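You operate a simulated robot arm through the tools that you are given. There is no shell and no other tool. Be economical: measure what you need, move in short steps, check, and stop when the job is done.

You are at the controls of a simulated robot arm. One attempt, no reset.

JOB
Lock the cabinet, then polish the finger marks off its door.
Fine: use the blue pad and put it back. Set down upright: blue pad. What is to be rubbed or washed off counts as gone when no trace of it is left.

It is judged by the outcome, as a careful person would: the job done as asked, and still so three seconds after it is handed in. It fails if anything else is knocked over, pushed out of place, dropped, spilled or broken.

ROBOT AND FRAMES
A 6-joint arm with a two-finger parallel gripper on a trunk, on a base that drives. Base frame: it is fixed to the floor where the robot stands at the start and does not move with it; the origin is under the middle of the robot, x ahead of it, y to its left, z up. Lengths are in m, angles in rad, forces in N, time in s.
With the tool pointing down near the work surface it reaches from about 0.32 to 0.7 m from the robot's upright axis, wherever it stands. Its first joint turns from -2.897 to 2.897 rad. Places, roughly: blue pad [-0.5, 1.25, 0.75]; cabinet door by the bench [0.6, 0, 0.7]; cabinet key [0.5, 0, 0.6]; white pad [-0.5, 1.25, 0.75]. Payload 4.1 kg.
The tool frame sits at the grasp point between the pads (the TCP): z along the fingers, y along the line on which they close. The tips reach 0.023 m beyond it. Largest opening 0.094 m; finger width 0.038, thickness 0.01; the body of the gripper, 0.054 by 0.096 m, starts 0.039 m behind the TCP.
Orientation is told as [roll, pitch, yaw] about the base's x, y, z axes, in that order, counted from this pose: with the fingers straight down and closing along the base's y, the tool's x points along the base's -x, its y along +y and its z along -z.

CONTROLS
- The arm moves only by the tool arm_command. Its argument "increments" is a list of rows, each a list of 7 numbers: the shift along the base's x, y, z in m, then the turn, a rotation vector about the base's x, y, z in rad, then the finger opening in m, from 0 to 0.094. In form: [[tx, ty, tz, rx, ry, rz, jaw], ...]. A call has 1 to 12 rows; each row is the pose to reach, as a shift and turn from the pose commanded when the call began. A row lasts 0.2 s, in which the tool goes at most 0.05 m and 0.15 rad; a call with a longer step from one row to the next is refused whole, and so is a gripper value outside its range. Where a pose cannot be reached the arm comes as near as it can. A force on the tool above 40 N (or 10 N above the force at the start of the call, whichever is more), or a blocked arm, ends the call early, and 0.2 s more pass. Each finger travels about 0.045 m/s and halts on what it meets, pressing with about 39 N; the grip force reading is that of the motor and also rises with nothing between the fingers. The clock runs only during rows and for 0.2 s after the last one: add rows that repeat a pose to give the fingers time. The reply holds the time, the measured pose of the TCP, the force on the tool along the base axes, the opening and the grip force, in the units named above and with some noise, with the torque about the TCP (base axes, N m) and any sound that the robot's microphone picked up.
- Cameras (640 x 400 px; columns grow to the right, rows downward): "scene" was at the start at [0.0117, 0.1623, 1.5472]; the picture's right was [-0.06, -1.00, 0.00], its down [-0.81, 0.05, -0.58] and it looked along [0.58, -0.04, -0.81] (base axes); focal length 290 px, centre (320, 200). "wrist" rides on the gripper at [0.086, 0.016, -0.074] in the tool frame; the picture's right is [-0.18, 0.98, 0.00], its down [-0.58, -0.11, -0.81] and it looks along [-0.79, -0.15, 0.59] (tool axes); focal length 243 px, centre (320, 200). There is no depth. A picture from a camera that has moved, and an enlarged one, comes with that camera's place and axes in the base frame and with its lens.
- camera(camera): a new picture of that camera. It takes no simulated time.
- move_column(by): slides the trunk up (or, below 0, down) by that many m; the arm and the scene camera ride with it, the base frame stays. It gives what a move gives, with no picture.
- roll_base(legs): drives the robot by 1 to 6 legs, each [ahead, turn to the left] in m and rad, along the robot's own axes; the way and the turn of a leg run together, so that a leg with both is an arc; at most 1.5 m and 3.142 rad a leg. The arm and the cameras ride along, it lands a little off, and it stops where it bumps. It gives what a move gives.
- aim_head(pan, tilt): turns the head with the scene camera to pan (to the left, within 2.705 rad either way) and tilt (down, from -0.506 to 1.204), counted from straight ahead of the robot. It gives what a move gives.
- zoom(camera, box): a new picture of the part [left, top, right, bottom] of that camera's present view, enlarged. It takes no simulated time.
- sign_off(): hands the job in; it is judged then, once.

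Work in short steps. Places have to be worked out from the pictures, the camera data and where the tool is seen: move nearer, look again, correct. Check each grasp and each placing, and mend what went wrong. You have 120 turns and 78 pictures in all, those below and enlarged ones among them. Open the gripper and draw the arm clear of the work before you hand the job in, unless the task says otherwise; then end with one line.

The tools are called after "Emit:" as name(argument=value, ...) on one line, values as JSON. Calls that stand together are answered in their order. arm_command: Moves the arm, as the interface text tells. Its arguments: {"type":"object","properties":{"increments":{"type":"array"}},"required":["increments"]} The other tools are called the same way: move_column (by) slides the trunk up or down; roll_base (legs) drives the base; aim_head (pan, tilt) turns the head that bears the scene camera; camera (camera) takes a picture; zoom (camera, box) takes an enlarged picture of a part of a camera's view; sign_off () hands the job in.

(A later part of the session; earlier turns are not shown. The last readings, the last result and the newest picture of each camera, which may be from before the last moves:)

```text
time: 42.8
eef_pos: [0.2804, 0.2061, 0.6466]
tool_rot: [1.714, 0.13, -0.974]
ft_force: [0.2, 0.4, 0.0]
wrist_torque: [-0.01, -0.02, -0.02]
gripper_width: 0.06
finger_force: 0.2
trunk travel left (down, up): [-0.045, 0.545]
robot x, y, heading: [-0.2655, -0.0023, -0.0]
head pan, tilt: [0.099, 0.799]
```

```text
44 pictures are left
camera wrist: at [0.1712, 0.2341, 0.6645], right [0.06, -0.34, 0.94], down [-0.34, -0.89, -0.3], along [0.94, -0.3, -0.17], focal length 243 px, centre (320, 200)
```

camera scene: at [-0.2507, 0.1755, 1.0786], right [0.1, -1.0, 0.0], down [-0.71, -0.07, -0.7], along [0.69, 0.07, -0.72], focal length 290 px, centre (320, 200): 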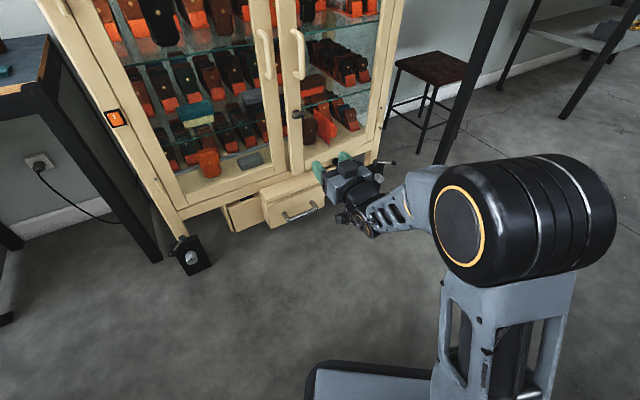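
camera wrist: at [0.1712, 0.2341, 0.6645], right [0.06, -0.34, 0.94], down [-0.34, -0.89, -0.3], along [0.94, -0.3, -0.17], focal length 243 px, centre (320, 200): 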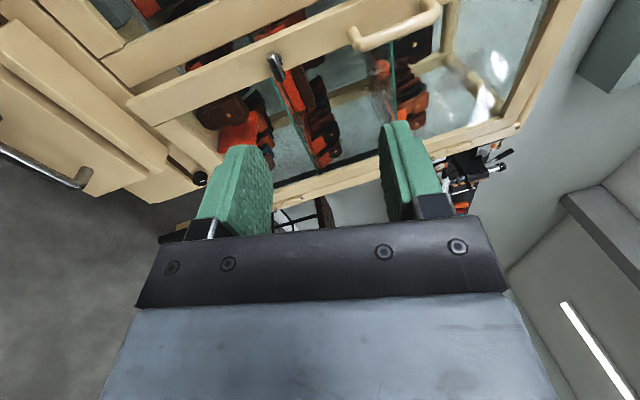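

Positive roll works with no warnings. Triangulating both views, the key bar is at about (0.581,0.328,0.600) with the door a few degrees ajar. I straighten the tool and roll the base 0.2 m forward.

Emit:
arm_command(increments=[[0, 0, -0.01, -0.095, 0.022, 0, 0.06], [0, 0, -0.02, -0.19, 0.045, 0, 0.06], [0, 0, -0.035, -0.19, 0.045, 0, 0.06]])

Emit:
roll_base(legs=[[0.2, 0]])

Emit:
camera(camera="wrist")

Emit:
camera(camera="scene")

```text
time: 43.6
eef_pos: [0.2796, 0.206, 0.6122]
tool_rot: [1.571, -0.005, -0.983]
ft_force: [-0.2, -0.5, -0.5]
wrist_torque: [0.01, -0.01, -0.02]
gripper_width: 0.0598
finger_force: 0.1
trunk travel left (down, up): [-0.045, 0.545]
robot x, y, heading: [-0.2689, -0.0008, -0.003]
head pan, tilt: [0.099, 0.799]
```

```text
time: 45.2
eef_pos: [0.4816, 0.2073, 0.6128]
tool_rot: [1.571, -0.006, -0.983]
ft_force: [-0.2, -0.6, 0.2]
wrist_torque: [-0.03, -0.04, 0.02]
gripper_width: 0.0602
finger_force: 0.1
trunk travel left (down, up): [-0.045, 0.545]
robot x, y, heading: [-0.0669, 0.0003, 0.006]
head pan, tilt: [0.099, 0.799]
```

```text
43 pictures are left
camera wrist: at [0.374, 0.2381, 0.6284], right [0.1, -0.15, 0.98], down [-0.35, -0.93, -0.11], along [0.93, -0.33, -0.14], focal length 243 px, centre (320, 200)
```

wrist: 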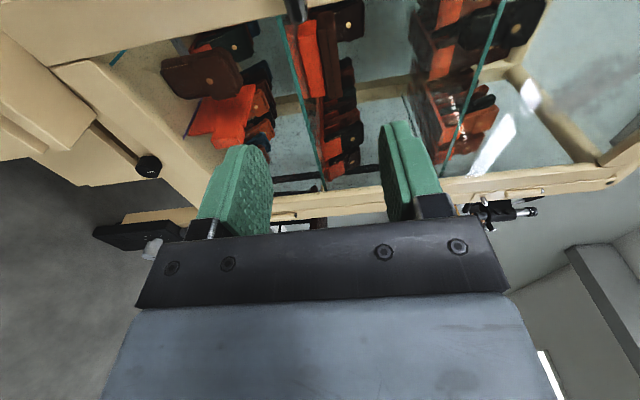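

```text
42 pictures are left
camera scene: at [-0.049, 0.1753, 1.0786], right [0.1, -0.99, 0.0], down [-0.71, -0.07, -0.7], along [0.69, 0.07, -0.72], focal length 290 px, centre (320, 200)
```

scene: 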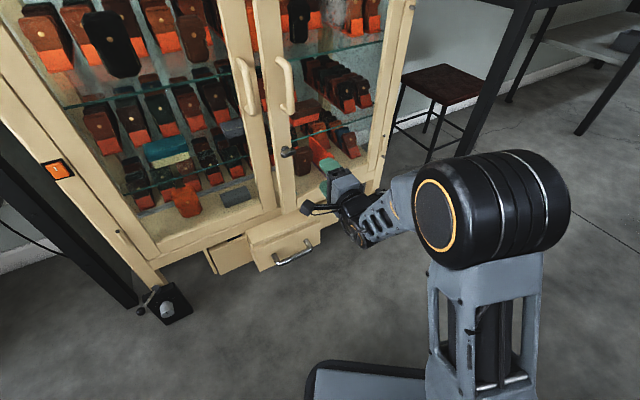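

Key bar re-estimated at (0.581,0.325,0.600). I line the tool up about 8 cm in front of it and look.

Emit:
arm_command(increments=[[0.0, 0.035, -0.006, 0, 0, 0, 0.06], [0.015, 0.065, -0.013, 0, 0, 0, 0.06], [0.033, 0.076, -0.013, 0, 0, 0, 0.06]])

Emit:
camera(camera="wrist")

Emit:
zoom(camera="scene", box=[250, 110, 370, 220])

```text
time: 46.0
eef_pos: [0.5294, 0.258, 0.6033]
tool_rot: [1.567, -0.005, -0.961]
ft_force: [0.3, 0.1, 0.3]
wrist_torque: [-0.04, 0.02, -0.04]
gripper_width: 0.0597
finger_force: 0.1
out of reach, approached as far as the arm can: row 1, 2, 3
trunk travel left (down, up): [-0.045, 0.545]
robot x, y, heading: [-0.0706, 0.0033, 0.005]
head pan, tilt: [0.099, 0.799]
```

```text
41 pictures are left
camera wrist: at [0.42, 0.2863, 0.6189], right [0.11, -0.15, 0.98], down [-0.33, -0.94, -0.1], along [0.94, -0.31, -0.15], focal length 243 px, centre (320, 200)
```

wrist: 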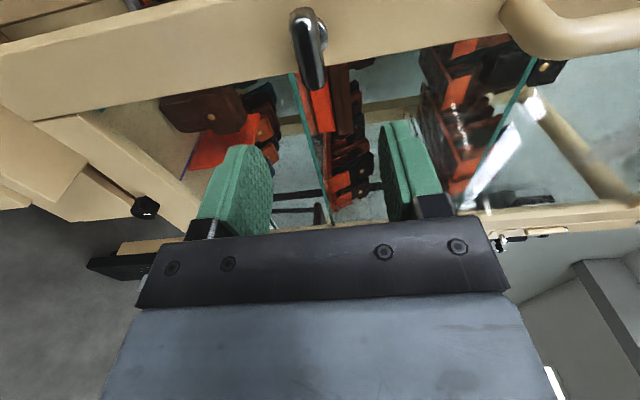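

```text
3.64 times, centred on (310, 165) of scene
camera zoom: at [-0.0491, 0.1752, 1.0787], right [0.1, -0.99, 0.0], down [-0.71, -0.07, -0.7], along [0.69, 0.07, -0.72], focal length 1056 px, centre (356, 327)
```

zoom: 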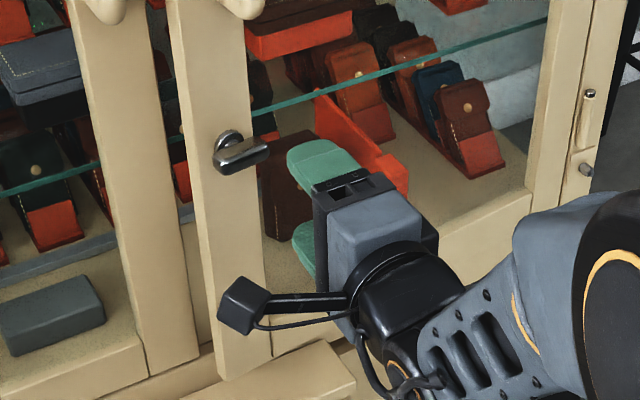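

The arm stalls where the tool points almost radially from the shoulder, likely a wrist singularity. I relocate the base to the left (about (-0.08,0.27)) so the tool approaches the key at an angle to the arm's plane: back up, turn, drive, turn back.

Emit:
roll_base(legs=[[-0.3, 0], [0, 0.75], [0.396, 0], [0, -0.75]])

Emit:
camera(camera="wrist")

Emit:
camera(camera="scene")

```text
time: 53.2
eef_pos: [0.3215, 0.778, 0.6038]
tool_rot: [1.569, -0.003, -0.46]
ft_force: [-0.5, 0.1, -0.6]
wrist_torque: [-0.01, 0.03, -0.01]
gripper_width: 0.0597
finger_force: 0.2
trunk travel left (down, up): [-0.045, 0.545]
robot x, y, heading: [-0.0866, 0.2727, 0.472]
head pan, tilt: [0.099, 0.799]
stopped in leg 4: the force on the tool passed its limit at 82 N (the readings are from after the stop); the commanded pose is now the measured one
```

```text
39 pictures are left
camera wrist: at [0.2119, 0.7499, 0.6191], right [0.16, -0.08, 0.98], down [0.16, -0.98, -0.11], along [0.97, 0.18, -0.15], focal length 243 px, centre (320, 200)
```

wrist: 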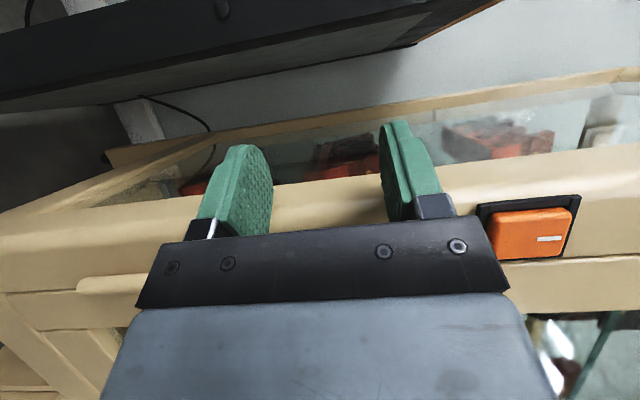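

```text
38 pictures are left
camera scene: at [-0.1472, 0.4353, 1.0786], right [0.54, -0.84, 0.0], down [-0.6, -0.39, -0.7], along [0.59, 0.38, -0.72], focal length 290 px, centre (320, 200)
```

scene: 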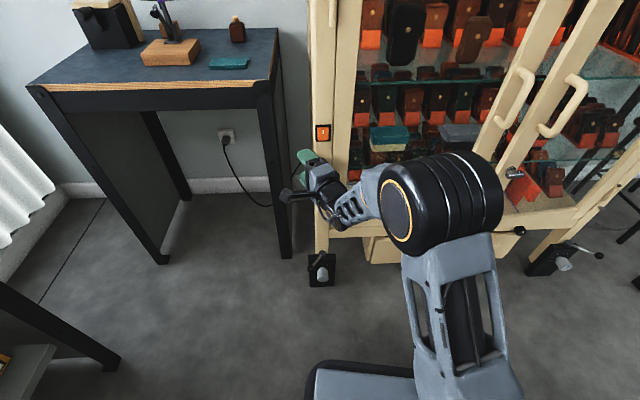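

The arm tip brushed the cabinet's left corner during the last turn. I reverse that turn, back off, then turn back to face forward with clearance.

Emit:
roll_base(legs=[[0, 0.28], [-0.17, 0], [0, -0.75]])

Emit:
camera(camera="scene")

```text
time: 57.5
eef_pos: [0.384, 0.4195, 0.6027]
tool_rot: [1.568, -0.004, -0.937]
ft_force: [0.3, -0.6, -0.5]
wrist_torque: [-0.02, -0.02, -0.02]
gripper_width: 0.0598
finger_force: 0.0
trunk travel left (down, up): [-0.045, 0.545]
robot x, y, heading: [-0.2114, 0.154, -0.004]
head pan, tilt: [0.099, 0.799]
```

```text
37 pictures are left
camera scene: at [-0.1904, 0.3289, 1.0786], right [0.1, -1.0, 0.0], down [-0.71, -0.07, -0.7], along [0.69, 0.07, -0.72], focal length 290 px, centre (320, 200)
```

scene: 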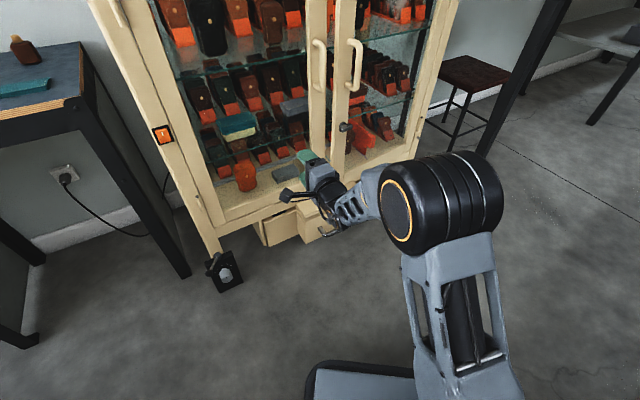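

The key still computes to about (0.576,0.33,0.60), so the cabinet stayed put. I sweep the tool to the right, increasing its angle off the arm plane.

Emit:
arm_command(increments=[[0, -0.045, 0, 0, 0, 0, 0.06], [0, -0.09, 0, 0, 0, 0, 0.06], [0, -0.135, 0, 0, 0, 0, 0.06], [0, -0.18, 0, 0, 0, 0, 0.06], [0, -0.22, 0, 0, 0, 0, 0.06], [0, -0.22, 0, 0, 0, 0, 0.06]])

```text
time: 59.0
eef_pos: [0.3851, 0.197, 0.6038]
tool_rot: [1.57, -0.003, -0.936]
ft_force: [-0.7, 0.3, -0.6]
wrist_torque: [0.01, 0.0, 0.02]
gripper_width: 0.0598
finger_force: 0.2
trunk travel left (down, up): [-0.045, 0.545]
robot x, y, heading: [-0.2136, 0.1538, -0.005]
head pan, tilt: [0.099, 0.799]
```

Reached without warnings. I roll ahead 0.12 m and then move to the standoff in front of the key.

Emit:
roll_base(legs=[[0.12, 0]])

Emit:
arm_command(increments=[[0, 0.03, 0, 0, 0, -0.035, 0.06], [0.003, 0.06, 0, 0, 0, -0.035, 0.06], [0.006, 0.084, -0.003, 0, 0, -0.035, 0.06], [0.006, 0.084, -0.003, 0, 0, -0.035, 0.06]])

Emit:
camera(camera="wrist")

Emit:
zoom(camera="scene", box=[270, 80, 430, 220])

```text
time: 60.2
eef_pos: [0.5068, 0.1967, 0.6044]
tool_rot: [1.569, -0.003, -0.938]
ft_force: [0.8, 0.3, -0.4]
wrist_torque: [-0.01, 0.01, -0.02]
gripper_width: 0.0602
finger_force: 0.0
trunk travel left (down, up): [-0.045, 0.545]
robot x, y, heading: [-0.0876, 0.1537, -0.002]
head pan, tilt: [0.099, 0.799]
```

```text
time: 61.2
eef_pos: [0.513, 0.2826, 0.6023]
tool_rot: [1.569, -0.004, -0.973]
ft_force: [-0.4, -0.1, 0.0]
wrist_torque: [0.0, -0.02, -0.01]
gripper_width: 0.0601
finger_force: 0.1
trunk travel left (down, up): [-0.045, 0.545]
robot x, y, heading: [-0.0881, 0.1556, -0.001]
head pan, tilt: [0.099, 0.799]
```

```text
36 pictures are left
camera wrist: at [0.4031, 0.3116, 0.617], right [0.1, -0.15, 0.98], down [-0.34, -0.93, -0.11], along [0.94, -0.32, -0.15], focal length 243 px, centre (320, 200)
```

wrist: 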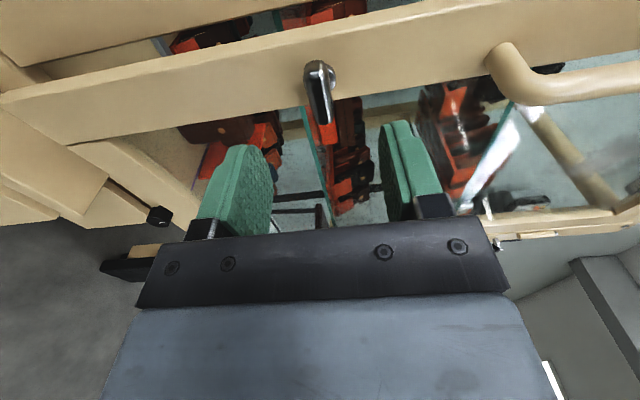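

```text
2.86 times, centred on (350, 150) of scene
camera zoom: at [-0.0682, 0.3286, 1.0786], right [0.1, -1.0, 0.0], down [-0.71, -0.07, -0.7], along [0.69, 0.07, -0.72], focal length 830 px, centre (234, 343)
```

zoom: 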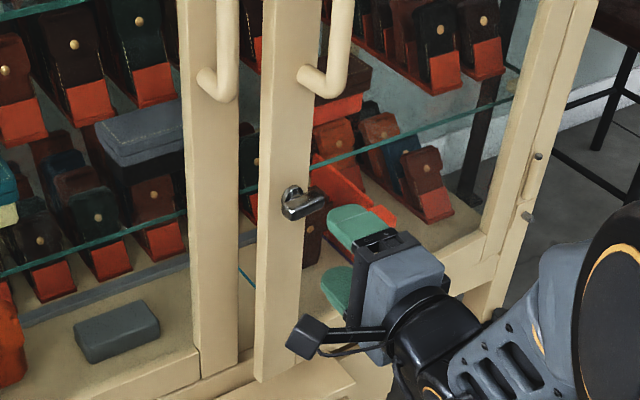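

Key bar at (0.582,0.326,0.600), well centred on the tool axis 8 cm ahead. I advance 7 cm with the fingers open and check.

Emit:
arm_command(increments=[[0.0165, 0.0113, -0.001, 0, 0, 0, 0.06], [0.033, 0.0226, -0.002, 0, 0, 0, 0.06], [0.0495, 0.034, -0.002, 0, 0, 0, 0.06], [0.0586, 0.04, -0.002, 0, 0, 0, 0.06]])

Emit:
camera(camera="wrist")

```text
time: 62.2
eef_pos: [0.5734, 0.3205, 0.5989]
tool_rot: [1.569, -0.003, -0.974]
ft_force: [0.3, 0.6, 0.6]
wrist_torque: [-0.04, -0.01, 0.01]
gripper_width: 0.0602
finger_force: 0.0
trunk travel left (down, up): [-0.045, 0.545]
robot x, y, heading: [-0.089, 0.1527, -0.001]
head pan, tilt: [0.099, 0.799]
```

```text
34 pictures are left
camera wrist: at [0.4634, 0.3511, 0.6152], right [0.1, -0.15, 0.98], down [-0.34, -0.93, -0.11], along [0.93, -0.32, -0.15], focal length 243 px, centre (320, 200)
```

wrist: 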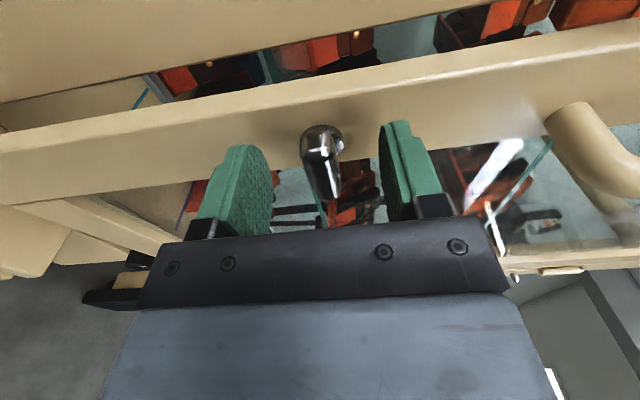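

The bar lies between the pads. I advance slightly and close on it.

Emit:
arm_command(increments=[[0.006, 0.004, 0, 0, 0, 0, 0.05], [0.006, 0.004, 0, 0, 0, 0, 0.03], [0.006, 0.004, 0, 0, 0, 0, 0.01], [0.006, 0.004, 0, 0, 0, 0, 0.0], [0.006, 0.004, 0, 0, 0, 0, 0.0], [0.006, 0.004, 0, 0, 0, 0, 0.0]])

Emit:
camera(camera="wrist")

```text
time: 63.6
eef_pos: [0.5782, 0.3254, 0.6003]
tool_rot: [1.571, -0.002, -0.971]
ft_force: [1.7, 0.2, 2.2]
wrist_torque: [0.06, -0.04, 0.23]
gripper_width: 0.0238
finger_force: 44.9
trunk travel left (down, up): [-0.045, 0.545]
robot x, y, heading: [-0.0838, 0.1576, 0.001]
head pan, tilt: [0.099, 0.799]
```

```text
33 pictures are left
camera wrist: at [0.4691, 0.3547, 0.6158], right [0.1, -0.15, 0.98], down [-0.34, -0.93, -0.11], along [0.94, -0.32, -0.15], focal length 243 px, centre (320, 200)
```

wrist: 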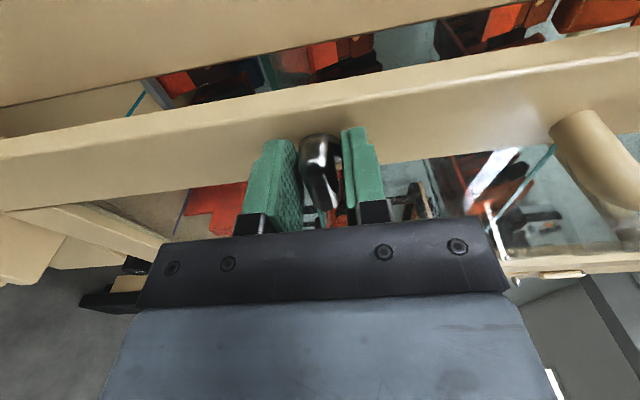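

Key gripped (24 mm). Now I push the door shut with it, following the hinge arc slightly, until resistance.

Emit:
arm_command(increments=[[0.008, 0.006, 0, 0, 0, -0.025, 0.0], [0.016, 0.012, 0, 0, 0, -0.05, 0.0], [0.024, 0.017, 0, 0, 0, -0.075, 0.0], [0.032, 0.022, 0, 0, 0, -0.1, 0.0], [0.038, 0.026, 0, 0, 0, -0.12, 0.0], [0.044, 0.03, 0, 0, 0, -0.12, 0.0]])

Emit:
camera(camera="scene")

```text
time: 64.7
eef_pos: [0.6093, 0.351, 0.6]
tool_rot: [1.571, -0.006, -1.074]
ft_force: [-19.9, -3.1, 4.5]
wrist_torque: [0.48, -0.27, 0.78]
gripper_width: 0.0237
finger_force: 45.2
trunk travel left (down, up): [-0.045, 0.545]
robot x, y, heading: [-0.0892, 0.152, 0.002]
head pan, tilt: [0.099, 0.799]
stopped in row 5: the force on the tool passed its limit at 53 N (the readings are from after the stop); the commanded pose is now the measured one
```

```text
32 pictures are left
camera scene: at [-0.0713, 0.3285, 1.0788], right [0.1, -0.99, 0.0], down [-0.71, -0.07, -0.7], along [0.69, 0.07, -0.72], focal length 290 px, centre (320, 200)
```

scene: 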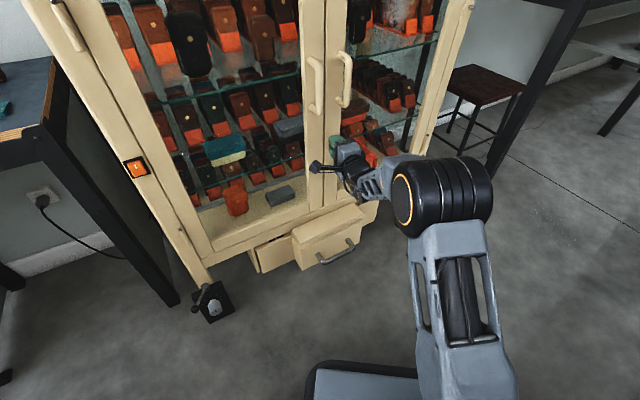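

Door is shut against its stop. I try turning the key counter-clockwise a little and watch the torque.

Emit:
arm_command(increments=[[0, 0, 0, -0.0863, -0.0505, 0, 0], [0, 0, 0, -0.1726, -0.101, 0, 0], [0, 0, 0, -0.259, -0.1515, 0, 0]])

```text
time: 65.5
eef_pos: [0.6107, 0.3492, 0.5998]
tool_rot: [1.581, -0.303, -1.08]
ft_force: [-24.2, -13.8, 9.5]
wrist_torque: [2.55, 0.94, 0.46]
gripper_width: 0.0265
finger_force: 45.1
trunk travel left (down, up): [-0.045, 0.545]
robot x, y, heading: [-0.0854, 0.158, -0.007]
head pan, tilt: [0.099, 0.799]
```

Torque built up to ~2.7 N m and the jaws were prised open, so counter-clockwise is the wrong way. I turn back and continue clockwise.

Emit:
arm_command(increments=[[0, 0, 0, 0.1035, 0.0605, 0, 0], [0, 0, 0, 0.207, 0.121, 0, 0], [0, 0, 0, 0.31, 0.1815, 0, 0], [0, 0, 0, 0.414, 0.242, 0, 0], [0, 0, 0, 0.5175, 0.3025, 0, 0], [0, 0, 0, 0.621, 0.363, 0, 0]])

```text
time: 66.9
eef_pos: [0.6115, 0.35, 0.6001]
tool_rot: [1.556, 0.414, -1.077]
ft_force: [-18.6, -26.3, 11.0]
wrist_torque: [-0.46, -0.17, 0.25]
gripper_width: 0.0244
finger_force: 45.0
trunk travel left (down, up): [-0.045, 0.545]
robot x, y, heading: [-0.0879, 0.1527, -0.004]
head pan, tilt: [0.099, 0.799]
```

Clockwise turns freely (0.41 rad, low torque). I continue toward a quarter turn.

Emit:
arm_command(increments=[[0, 0, 0, 0.1035, 0.0605, 0, 0], [0, 0, 0, 0.207, 0.121, 0, 0], [0, 0, 0, 0.31, 0.1815, 0, 0], [0, 0, 0, 0.414, 0.242, 0, 0], [0, 0, 0, 0.5175, 0.3025, 0, 0], [0, 0, 0, 0.621, 0.363, 0, 0], [0, 0, 0, 0.7245, 0.4235, 0, 0], [0, 0, 0, 0.828, 0.484, 0, 0], [0, 0, 0, 0.93, 0.5445, 0, 0], [0, 0, 0, 1.0, 0.585, 0, 0]])

Emit:
camera(camera="wrist")

```text
time: 69.1
eef_pos: [0.6112, 0.3501, 0.5974]
tool_rot: [-0.137, 1.536, -2.748]
ft_force: [-18.6, -32.4, -2.5]
wrist_torque: [-0.48, 0.34, -0.21]
gripper_width: 0.0243
finger_force: 44.6
trunk travel left (down, up): [-0.045, 0.545]
robot x, y, heading: [-0.0864, 0.154, 0.001]
head pan, tilt: [0.099, 0.799]
```

```text
31 pictures are left
camera wrist: at [0.5579, 0.2991, 0.6862], right [0.49, -0.85, -0.19], down [-0.77, -0.32, -0.55], along [0.41, 0.42, -0.81], focal length 243 px, centre (320, 200)
```

wrist: 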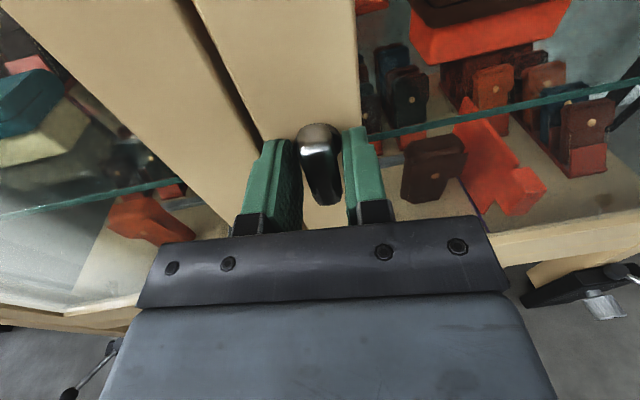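

The key has turned about 88° with little torque. I probe a bit further to feel the end stop.

Emit:
arm_command(increments=[[0, 0, 0, 0.0863, 0.0505, 0, 0], [0, 0, 0, 0.1726, 0.101, 0, 0]])

```text
time: 69.7
eef_pos: [0.6103, 0.3507, 0.5968]
tool_rot: [-1.403, 1.365, 2.271]
ft_force: [-18.6, -31.5, -10.5]
wrist_torque: [-1.68, -0.57, 1.3]
gripper_width: 0.0266
finger_force: 45.3
trunk travel left (down, up): [-0.045, 0.545]
robot x, y, heading: [-0.0876, 0.1529, -0.001]
head pan, tilt: [0.099, 0.799]
```

Resistance past 90° shows the end of travel: bolt thrown. I ease back, open and withdraw straight out.

Emit:
arm_command(increments=[[0, 0, 0, -0.1, -0.06, 0, 0], [0, 0, 0, -0.18, -0.105, 0, 0.03], [0, 0, 0, -0.18, -0.105, 0, 0.06], [0, 0, 0, -0.18, -0.105, 0, 0.06], [-0.02, -0.012, 0, -0.18, -0.105, 0, 0.06], [-0.045, -0.026, 0, -0.18, -0.105, 0, 0.06], [-0.07, -0.041, 0, -0.18, -0.105, 0, 0.06], [-0.1, -0.058, 0, -0.18, -0.105, 0, 0.06], [-0.12, -0.07, 0, -0.18, -0.105, 0, 0.06]])

Emit:
camera(camera="wrist")

Emit:
zoom(camera="scene", box=[260, 60, 420, 220])

```text
time: 71.7
eef_pos: [0.4914, 0.2816, 0.6002]
tool_rot: [0.229, 1.537, -2.38]
ft_force: [0.2, -0.1, 0.3]
wrist_torque: [0.0, -0.01, -0.01]
gripper_width: 0.0599
finger_force: 0.1
trunk travel left (down, up): [-0.045, 0.545]
robot x, y, heading: [-0.0848, 0.1516, 0.002]
head pan, tilt: [0.099, 0.799]
```

```text
30 pictures are left
camera wrist: at [0.4374, 0.232, 0.689], right [0.49, -0.85, -0.18], down [-0.76, -0.33, -0.56], along [0.41, 0.41, -0.81], focal length 243 px, centre (320, 200)
```

wrist: 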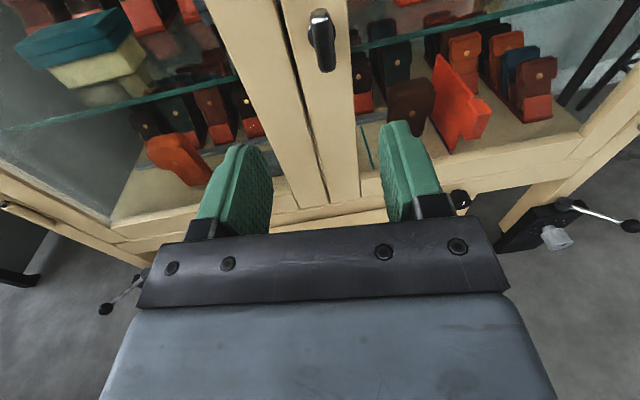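

```text
2.50 times, centred on (340, 140) of scene
camera zoom: at [-0.0691, 0.328, 1.0786], right [0.1, -0.99, 0.0], down [-0.71, -0.07, -0.7], along [0.69, 0.07, -0.72], focal length 726 px, centre (270, 350)
```

zoom: 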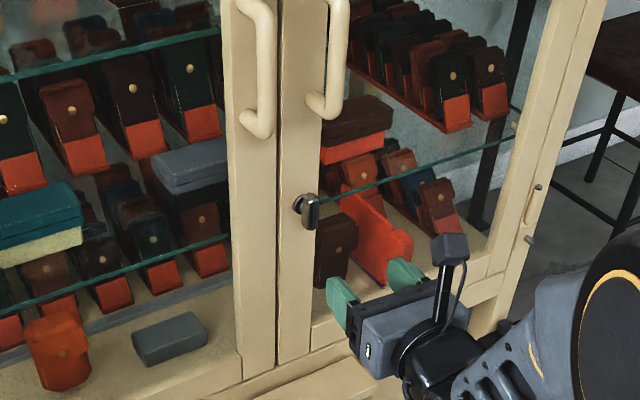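

Doors are flush, key upright: locked. Now for the blue pad: back away, unroll the tool to its home roll, and look left toward the pads.

Emit:
roll_base(legs=[[-0.3, 0]])

Emit:
arm_command(increments=[[0, -0.02, 0.0, -0.121, -0.071, 0, 0.09], [0, -0.04, 0, -0.242, -0.142, 0, 0.09], [0, -0.06, 0, -0.363, -0.2125, 0, 0.09], [0, -0.08, 0, -0.484, -0.283, 0, 0.09], [0, -0.1, 0, -0.605, -0.354, 0, 0.09], [0, -0.1, 0, -0.726, -0.425, 0, 0.09], [0, -0.1, 0, -0.847, -0.496, 0, 0.09], [0, -0.1, 0, -0.968, -0.566, 0, 0.09], [0, -0.1, 0, -1.089, -0.637, 0, 0.09], [0, -0.1, 0, -1.21, -0.708, 0, 0.09], [0, -0.1, 0, -1.331, -0.779, 0, 0.09], [0, -0.1, 0, -1.355, -0.793, 0, 0.09]])

Emit:
arm_command(increments=[[0, 0, 0.0, -0.121, -0.071, 0, 0.09], [0, 0, 0, -0.242, -0.142, 0, 0.09], [0, 0, 0, -0.363, -0.2125, 0, 0.09], [0, 0, 0, -0.484, -0.283, 0, 0.09], [0, 0, 0, -0.605, -0.354, 0, 0.09], [0, 0, 0, -0.726, -0.425, 0, 0.09], [0, 0, 0, -0.847, -0.496, 0, 0.09], [0, 0, 0, -0.968, -0.566, 0, 0.09], [0, 0, 0, -1.089, -0.637, 0, 0.09], [0, 0, 0, -1.21, -0.708, 0, 0.09], [0, 0, 0, -1.331, -0.779, 0, 0.09], [0, 0, 0, -1.355, -0.793, 0, 0.09]])

Emit:
aim_head(pan=1.8, tilt=0.6)

Emit:
camera(camera="scene")

```text
time: 73.8
eef_pos: [0.1871, 0.2811, 0.5996]
tool_rot: [0.221, 1.538, -2.388]
ft_force: [0.4, -0.4, -0.2]
wrist_torque: [-0.03, -0.03, -0.03]
gripper_width: 0.0597
finger_force: 0.1
trunk travel left (down, up): [-0.045, 0.545]
robot x, y, heading: [-0.3929, 0.1542, 0.004]
head pan, tilt: [0.099, 0.799]
```

```text
time: 76.4
eef_pos: [0.187, 0.1817, 0.5994]
tool_rot: [1.566, -0.011, -1.074]
ft_force: [-0.6, 0.3, 0.2]
wrist_torque: [-0.01, 0.0, -0.04]
gripper_width: 0.0899
finger_force: 0.1
trunk travel left (down, up): [-0.045, 0.545]
robot x, y, heading: [-0.3895, 0.1552, 0.005]
head pan, tilt: [0.099, 0.799]
```

```text
time: 79.0
eef_pos: [0.1885, 0.1819, 0.5999]
tool_rot: [-2.909, -1.538, -2.846]
ft_force: [0.0, 0.1, -0.3]
wrist_torque: [0.02, 0.03, -0.01]
gripper_width: 0.0901
finger_force: 0.1
trunk travel left (down, up): [-0.045, 0.545]
robot x, y, heading: [-0.3876, 0.1542, 0.003]
head pan, tilt: [0.099, 0.799]
```

```text
time: 80.7
eef_pos: [0.1875, 0.1815, 0.6005]
tool_rot: [-2.97, -1.537, -2.788]
ft_force: [-0.5, 0.5, 0.1]
wrist_torque: [-0.01, 0.0, -0.02]
gripper_width: 0.0902
finger_force: 0.0
trunk travel left (down, up): [-0.045, 0.545]
robot x, y, heading: [-0.392, 0.1542, 0.0]
head pan, tilt: [1.799, 0.6]
```

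```text
28 pictures are left
camera scene: at [-0.4727, 0.4077, 1.0955], right [0.97, 0.23, 0.0], down [0.13, -0.55, -0.82], along [-0.19, 0.8, -0.57], focal length 290 px, centre (320, 200)
```

scene: 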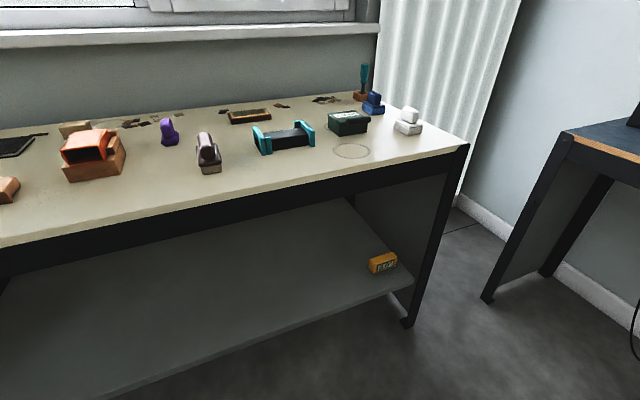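

Emit:
zoom(camera="scene", box=[300, 50, 460, 170])

```text
3.33 times, centred on (380, 110) of scene
camera zoom: at [-0.4727, 0.4077, 1.0955], right [0.97, 0.23, 0.0], down [0.13, -0.55, -0.82], along [-0.19, 0.8, -0.57], focal length 968 px, centre (120, 500)
```

zoom: 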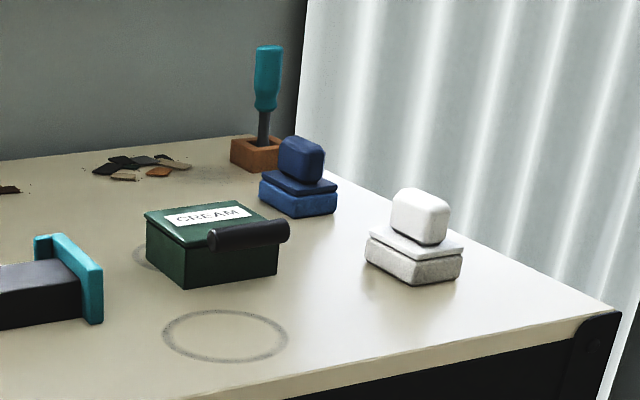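

The blue pad (block with a knob on top) stands next to the cream box, estimated near (-0.53,1.55) on the white table. I fold the tool down to the home orientation and raise the trunk before driving there.

Emit:
arm_command(increments=[[-0.01, -0.0, 0.01, -0.073, 0.124, 0, 0.09], [-0.02, 0, 0.02, -0.146, 0.248, 0, 0.09], [-0.03, 0, 0.03, -0.218, 0.373, 0, 0.09], [-0.04, 0, 0.04, -0.29, 0.497, 0, 0.09], [-0.05, 0, 0.05, -0.363, 0.621, 0, 0.09], [-0.06, 0, 0.06, -0.435, 0.745, 0, 0.09], [-0.07, 0, 0.07, -0.508, 0.87, 0, 0.09], [-0.08, 0, 0.08, -0.58, 0.994, 0, 0.09], [-0.09, 0, 0.09, -0.653, 1.118, 0, 0.09], [-0.1, 0, 0.1, -0.725, 1.24, 0, 0.09], [-0.11, 0, 0.1, -0.793, 1.355, 0, 0.09]])

Emit:
move_column(by=0.4)

Emit:
aim_head(pan=0.5, tilt=0.8)

Emit:
roll_base(legs=[[0, 1.32], [0.65, 0], [0, 0.88]])

Emit:
camera(camera="scene")

```text
time: 83.1
eef_pos: [0.0781, 0.1827, 0.701]
tool_rot: [-0.005, -0.033, 0.535]
ft_force: [0.3, -0.4, 0.3]
wrist_torque: [0.04, 0.01, 0.01]
gripper_width: 0.0896
finger_force: 0.1
trunk travel left (down, up): [-0.045, 0.545]
robot x, y, heading: [-0.3931, 0.1542, 0.006]
head pan, tilt: [1.799, 0.6]
```

```text
time: 87.0
eef_pos: [0.0782, 0.182, 1.1009]
tool_rot: [-0.004, -0.034, 0.537]
ft_force: [-0.5, 0.1, -0.3]
wrist_torque: [-0.03, 0.01, -0.02]
gripper_width: 0.09
finger_force: 0.1
trunk travel left (down, up): [-0.445, 0.145]
robot x, y, heading: [-0.3934, 0.1551, -0.0]
head pan, tilt: [1.799, 0.6]
```

```text
time: 88.4
eef_pos: [0.0781, 0.1834, 1.1]
tool_rot: [-0.004, -0.034, 0.536]
ft_force: [-0.3, 0.5, -0.1]
wrist_torque: [-0.01, -0.03, 0.0]
gripper_width: 0.0897
finger_force: 0.2
trunk travel left (down, up): [-0.445, 0.145]
robot x, y, heading: [-0.3936, 0.156, -0.0]
head pan, tilt: [0.499, 0.799]
```

```text
time: 97.7
eef_pos: [-0.5563, 1.1486, 1.1005]
tool_rot: [-0.002, -0.032, 2.763]
ft_force: [-1.0, -0.3, 0.1]
wrist_torque: [-0.01, 0.0, 0.03]
gripper_width: 0.09
finger_force: 0.1
trunk travel left (down, up): [-0.445, 0.145]
robot x, y, heading: [-0.2455, 0.7937, 2.232]
head pan, tilt: [0.499, 0.799]
```

```text
26 pictures are left
camera scene: at [-0.4173, 0.6761, 1.4786], right [0.4, 0.92, 0.0], down [0.66, -0.29, -0.7], along [-0.64, 0.28, -0.72], focal length 290 px, centre (320, 200)
```

scene: 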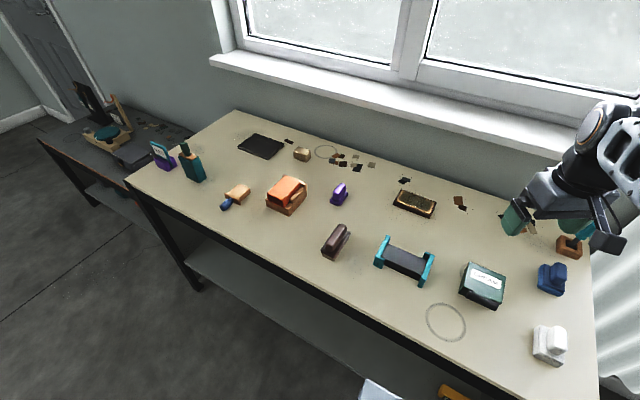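

Triangulating the two views puts the blue pad near (-0.52,1.36), top around z 0.85, within reach (0.63 m). I zoom on it and move the gripper nearer, staying high.

Emit:
arm_command(increments=[[0.005, 0.04, 0, 0, 0, 0, 0.09], [0.01, 0.08, 0, 0, 0, 0, 0.09], [0.015, 0.12, -0.01, 0, 0, 0, 0.09], [0.02, 0.15, -0.03, 0, 0, 0, 0.09], [0.025, 0.15, -0.06, 0, 0, 0, 0.09]])

Emit:
zoom(camera="scene", box=[460, 180, 620, 380])

Emit:
camera(camera="wrist")

```text
time: 98.9
eef_pos: [-0.5318, 1.298, 1.0413]
tool_rot: [-0.003, -0.033, 2.763]
ft_force: [-0.3, -0.3, 0.0]
wrist_torque: [0.0, 0.02, -0.02]
gripper_width: 0.0901
finger_force: 0.1
trunk travel left (down, up): [-0.445, 0.145]
robot x, y, heading: [-0.2484, 0.7873, 2.229]
head pan, tilt: [0.499, 0.799]
```

```text
2.00 times, centred on (540, 280) of scene
camera zoom: at [-0.4173, 0.6765, 1.4787], right [0.4, 0.92, 0.0], down [0.66, -0.29, -0.7], along [-0.64, 0.28, -0.72], focal length 581 px, centre (-120, 40)
```

zoom: 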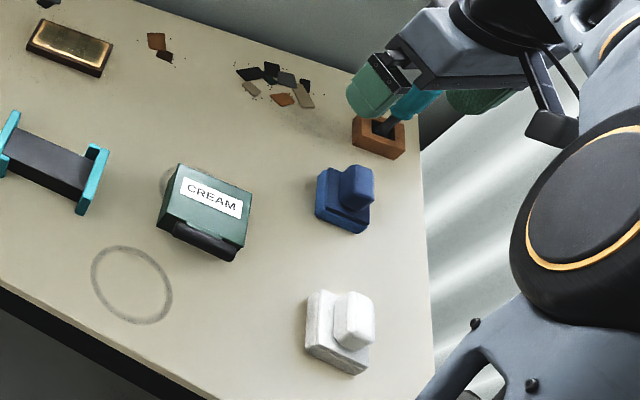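

```text
24 pictures are left
camera wrist: at [-0.4544, 1.2494, 1.1129], right [-0.53, -0.85, 0.0], down [-0.48, 0.3, 0.83], along [-0.7, 0.44, -0.56], focal length 243 px, centre (320, 200)
```

wrist: 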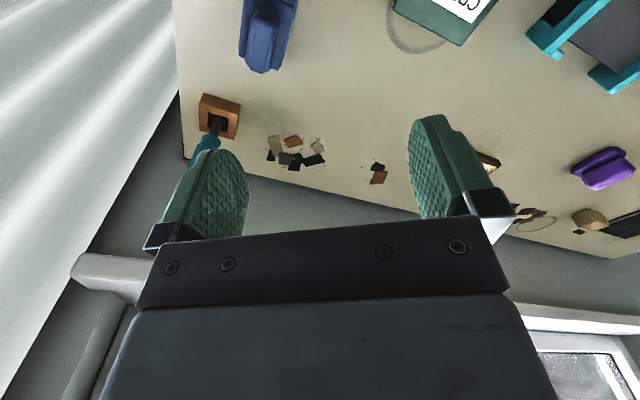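

All views agree on the pad at (-0.523,1.36). Its knob runs along the table's depth, so I turn the tool by -0.55 rad to close across it, move above and look.

Emit:
arm_command(increments=[[0.002, 0.02, 0, 0, 0, -0.14, 0.09], [0.005, 0.04, 0, 0, 0, -0.28, 0.09], [0.008, 0.062, -0.03, 0, 0, -0.42, 0.09], [0.009, 0.062, -0.06, 0, 0, -0.554, 0.09], [0.009, 0.062, -0.09, 0, 0.0, -0.554, 0.09], [0.009, 0.062, -0.1, 0, 0.0, -0.554, 0.09]])

Emit:
camera(camera="wrist")

Emit:
zoom(camera="scene", box=[460, 180, 620, 380])

```text
time: 100.3
eef_pos: [-0.5227, 1.3593, 0.941]
tool_rot: [-0.004, -0.032, 2.208]
ft_force: [0.6, 0.2, -0.6]
wrist_torque: [-0.02, 0.0, 0.0]
gripper_width: 0.0899
finger_force: 0.1
trunk travel left (down, up): [-0.445, 0.145]
robot x, y, heading: [-0.2505, 0.7916, 2.23]
head pan, tilt: [0.499, 0.799]
```

```text
23 pictures are left
camera wrist: at [-0.4822, 1.2784, 1.012], right [-0.9, -0.44, 0.0], down [-0.25, 0.51, 0.83], along [-0.36, 0.74, -0.56], focal length 243 px, centre (320, 200)
```

wrist: 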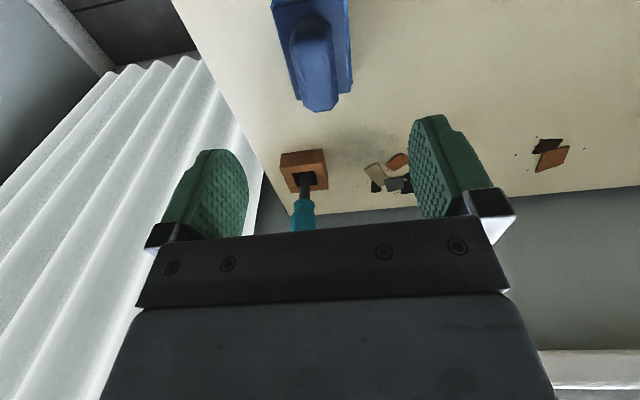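

```text
2.00 times, centred on (540, 280) of scene
camera zoom: at [-0.4173, 0.6764, 1.4787], right [0.4, 0.92, 0.0], down [0.66, -0.29, -0.7], along [-0.64, 0.28, -0.72], focal length 581 px, centre (-120, 40)
```

zoom: 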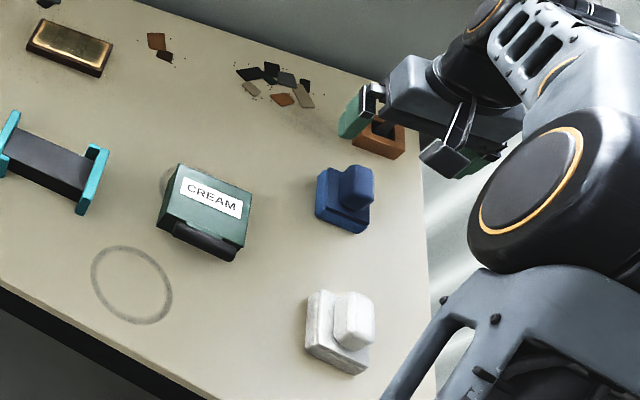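

The knob's top now triangulates to about (-0.513,1.328,0.89), a bit nearer than I'd placed it. I shift over it at the same height and re-check.

Emit:
arm_command(increments=[[0.006, -0.016, 0.01, 0, 0.0, 0, 0.09], [0.012, -0.032, 0.01, 0, 0, 0, 0.09], [0.012, -0.032, 0.01, 0, 0, 0, 0.09]])

Emit:
camera(camera="wrist")

```text
time: 101.1
eef_pos: [-0.5109, 1.3271, 0.9498]
tool_rot: [-0.005, -0.032, 2.209]
ft_force: [-0.3, -0.4, -0.8]
wrist_torque: [0.0, -0.02, 0.05]
gripper_width: 0.0901
finger_force: 0.1
trunk travel left (down, up): [-0.445, 0.145]
robot x, y, heading: [-0.2484, 0.7944, 2.234]
head pan, tilt: [0.499, 0.799]
```

```text
21 pictures are left
camera wrist: at [-0.4702, 1.2458, 1.0218], right [-0.9, -0.44, 0.0], down [-0.25, 0.51, 0.83], along [-0.36, 0.74, -0.56], focal length 243 px, centre (320, 200)
```

wrist: 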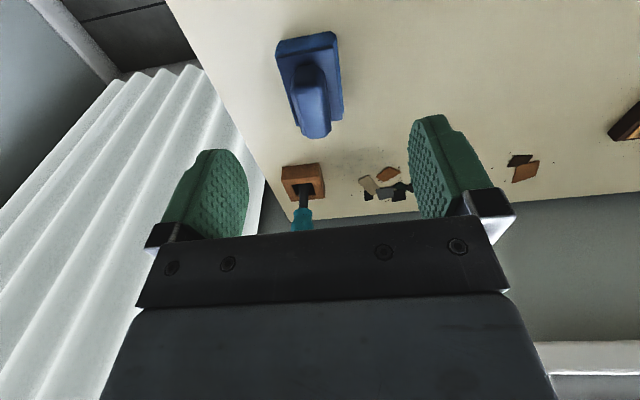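

Re-reading the view (image-down is up/back), the knob top is at about (-0.516,1.346,0.874). I centre there and descend with open jaws to straddle the knob, then look.

Emit:
arm_command(increments=[[-0.005, 0.019, 0, 0, 0.0, 0, 0.09], [-0.005, 0.019, -0.03, 0, 0, 0, 0.09], [-0.005, 0.019, -0.06, 0, 0, 0, 0.09], [-0.005, 0.019, -0.085, 0, 0, 0, 0.09]])

Emit:
camera(camera="wrist")

```text
time: 102.1
eef_pos: [-0.5163, 1.3475, 0.865]
tool_rot: [-0.004, -0.034, 2.211]
ft_force: [-0.2, 0.5, 0.5]
wrist_torque: [0.03, 0.04, -0.02]
gripper_width: 0.0899
finger_force: 0.0
trunk travel left (down, up): [-0.445, 0.145]
robot x, y, heading: [-0.2475, 0.796, 2.228]
head pan, tilt: [0.499, 0.799]
```

```text
20 pictures are left
camera wrist: at [-0.4753, 1.266, 0.9357], right [-0.9, -0.44, 0.0], down [-0.25, 0.51, 0.83], along [-0.36, 0.74, -0.56], focal length 243 px, centre (320, 200)
```

wrist: 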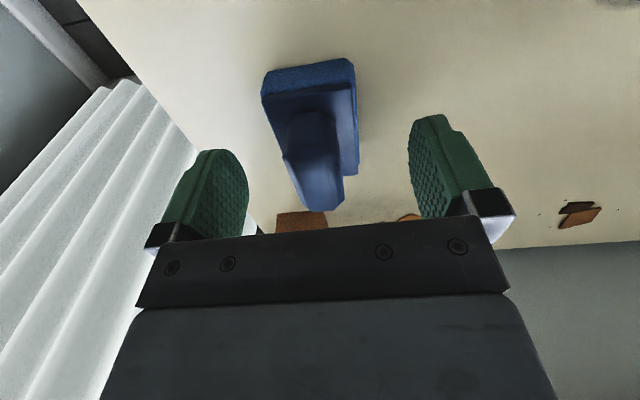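

The knob's top is right at TCP height and centred. I lower 1.8 cm and close.

Emit:
arm_command(increments=[[0.003, 0.001, -0.01, 0, 0.0, 0, 0.09], [0.003, 0.001, -0.018, 0, 0, 0, 0.09], [0.003, 0.001, -0.018, 0, 0, 0, 0.06], [0.003, 0.001, -0.018, 0, 0, 0, 0.04], [0.003, 0.001, -0.018, 0, 0, 0, 0.02], [0.003, 0.001, -0.018, 0, 0, 0, 0.0], [0.003, 0.001, -0.018, 0, 0, 0, 0.0], [0.003, 0.001, -0.018, 0, 0, 0, 0.0]])

```text
time: 103.9
eef_pos: [-0.5125, 1.3479, 0.8468]
tool_rot: [-0.005, -0.033, 2.211]
ft_force: [-0.1, 0.4, 0.3]
wrist_torque: [-0.03, 0.02, 0.01]
gripper_width: 0.049
finger_force: 38.9
trunk travel left (down, up): [-0.445, 0.145]
robot x, y, heading: [-0.2494, 0.7952, 2.23]
head pan, tilt: [0.499, 0.799]
```

Grip holds at 49 mm. I lift it and check.

Emit:
arm_command(increments=[[0, 0, 0.03, 0, 0.0, 0, 0.0], [0, 0, 0.07, 0, 0, 0, 0.0], [0, 0, 0.11, 0, 0, 0, 0.0], [0, 0, 0.15, 0, 0, 0, 0.0]])

Emit:
camera(camera="wrist")

```text
time: 104.9
eef_pos: [-0.5127, 1.3473, 0.9978]
tool_rot: [-0.003, -0.033, 2.212]
ft_force: [-0.2, 0.2, -1.3]
wrist_torque: [0.0, 0.0, -0.04]
gripper_width: 0.0491
finger_force: 38.9
trunk travel left (down, up): [-0.445, 0.145]
robot x, y, heading: [-0.2464, 0.7936, 2.229]
head pan, tilt: [0.499, 0.799]
```

```text
19 pictures are left
camera wrist: at [-0.4718, 1.2658, 1.0692], right [-0.9, -0.44, 0.0], down [-0.25, 0.51, 0.83], along [-0.36, 0.74, -0.56], focal length 243 px, centre (320, 200)
```

wrist: 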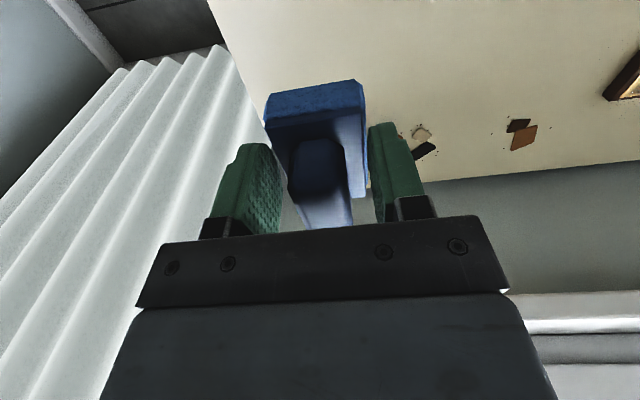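

The pad is held firmly. I raise and tuck the arm, then drive back to a staging spot in front of the cabinet.

Emit:
arm_command(increments=[[0.013, -0.027, 0.03, 0, 0.0, 0, 0.0], [0.026, -0.054, 0.06, 0, 0, 0, 0.0], [0.039, -0.081, 0.09, 0, 0, 0, 0.0], [0.052, -0.108, 0.12, 0, 0, 0, 0.0], [0.065, -0.135, 0.14, 0, 0, 0, 0.0]])

Emit:
move_column(by=0.1)

Emit:
roll_base(legs=[[-0.2, 0], [0, -0.98], [-0.565, 0], [0, -1.25]])

Emit:
camera(camera="scene")

```text
time: 106.1
eef_pos: [-0.4469, 1.212, 1.1357]
tool_rot: [-0.003, -0.034, 2.212]
ft_force: [-0.1, 0.4, -0.6]
wrist_torque: [-0.02, 0.02, 0.01]
gripper_width: 0.0489
finger_force: 39.8
trunk travel left (down, up): [-0.445, 0.145]
robot x, y, heading: [-0.2524, 0.7949, 2.237]
head pan, tilt: [0.499, 0.799]
```

```text
time: 107.4
eef_pos: [-0.446, 1.2132, 1.2358]
tool_rot: [-0.004, -0.033, 2.211]
ft_force: [-0.2, -0.1, -0.2]
wrist_torque: [0.03, -0.01, -0.01]
gripper_width: 0.049
finger_force: 39.3
trunk travel left (down, up): [-0.545, 0.045]
robot x, y, heading: [-0.2496, 0.7922, 2.228]
head pan, tilt: [0.499, 0.799]
```

```text
time: 117.4
eef_pos: [0.1564, 0.0093, 1.2358]
tool_rot: [-0.004, -0.034, -0.01]
ft_force: [0.1, -0.4, -1.3]
wrist_torque: [-0.02, -0.01, -0.02]
gripper_width: 0.049
finger_force: 39.1
trunk travel left (down, up): [-0.545, 0.045]
robot x, y, heading: [-0.2966, 0.1014, 0.014]
head pan, tilt: [0.499, 0.799]
```

```text
18 pictures are left
camera scene: at [-0.2901, 0.3104, 1.5787], right [0.49, -0.87, 0.0], down [-0.63, -0.35, -0.7], along [0.61, 0.34, -0.72], focal length 290 px, centre (320, 200)
```

scene: 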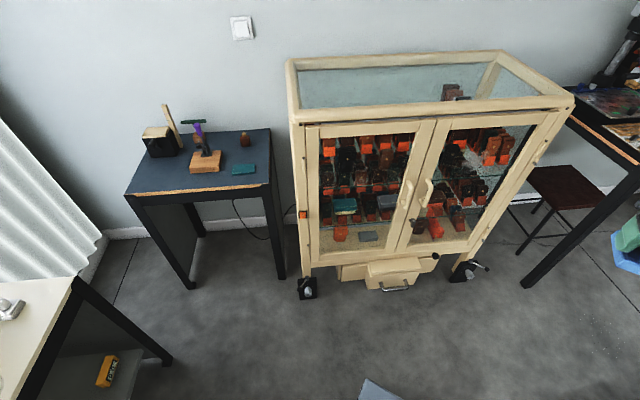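

Back at staging with the pad in hand; both doors are flush. I zoom on the right door glass to locate all the marks.

Emit:
zoom(camera="scene", box=[400, 100, 560, 260])

Emit:
zoom(camera="scene", box=[290, 110, 430, 260])

```text
2.50 times, centred on (480, 180) of scene
camera zoom: at [-0.2901, 0.3104, 1.5787], right [0.49, -0.87, 0.0], down [-0.63, -0.35, -0.7], along [0.61, 0.34, -0.72], focal length 726 px, centre (-80, 250)
```

zoom: 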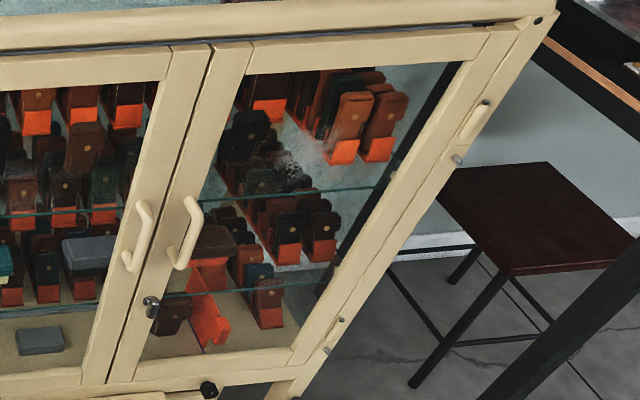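

```text
2.67 times, centred on (360, 185) of scene
camera zoom: at [-0.2901, 0.3104, 1.5787], right [0.49, -0.87, 0.0], down [-0.63, -0.35, -0.7], along [0.61, 0.34, -0.72], focal length 774 px, centre (213, 240)
```

zoom: 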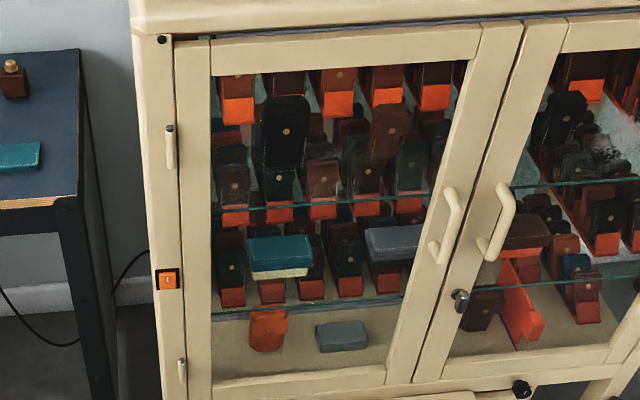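

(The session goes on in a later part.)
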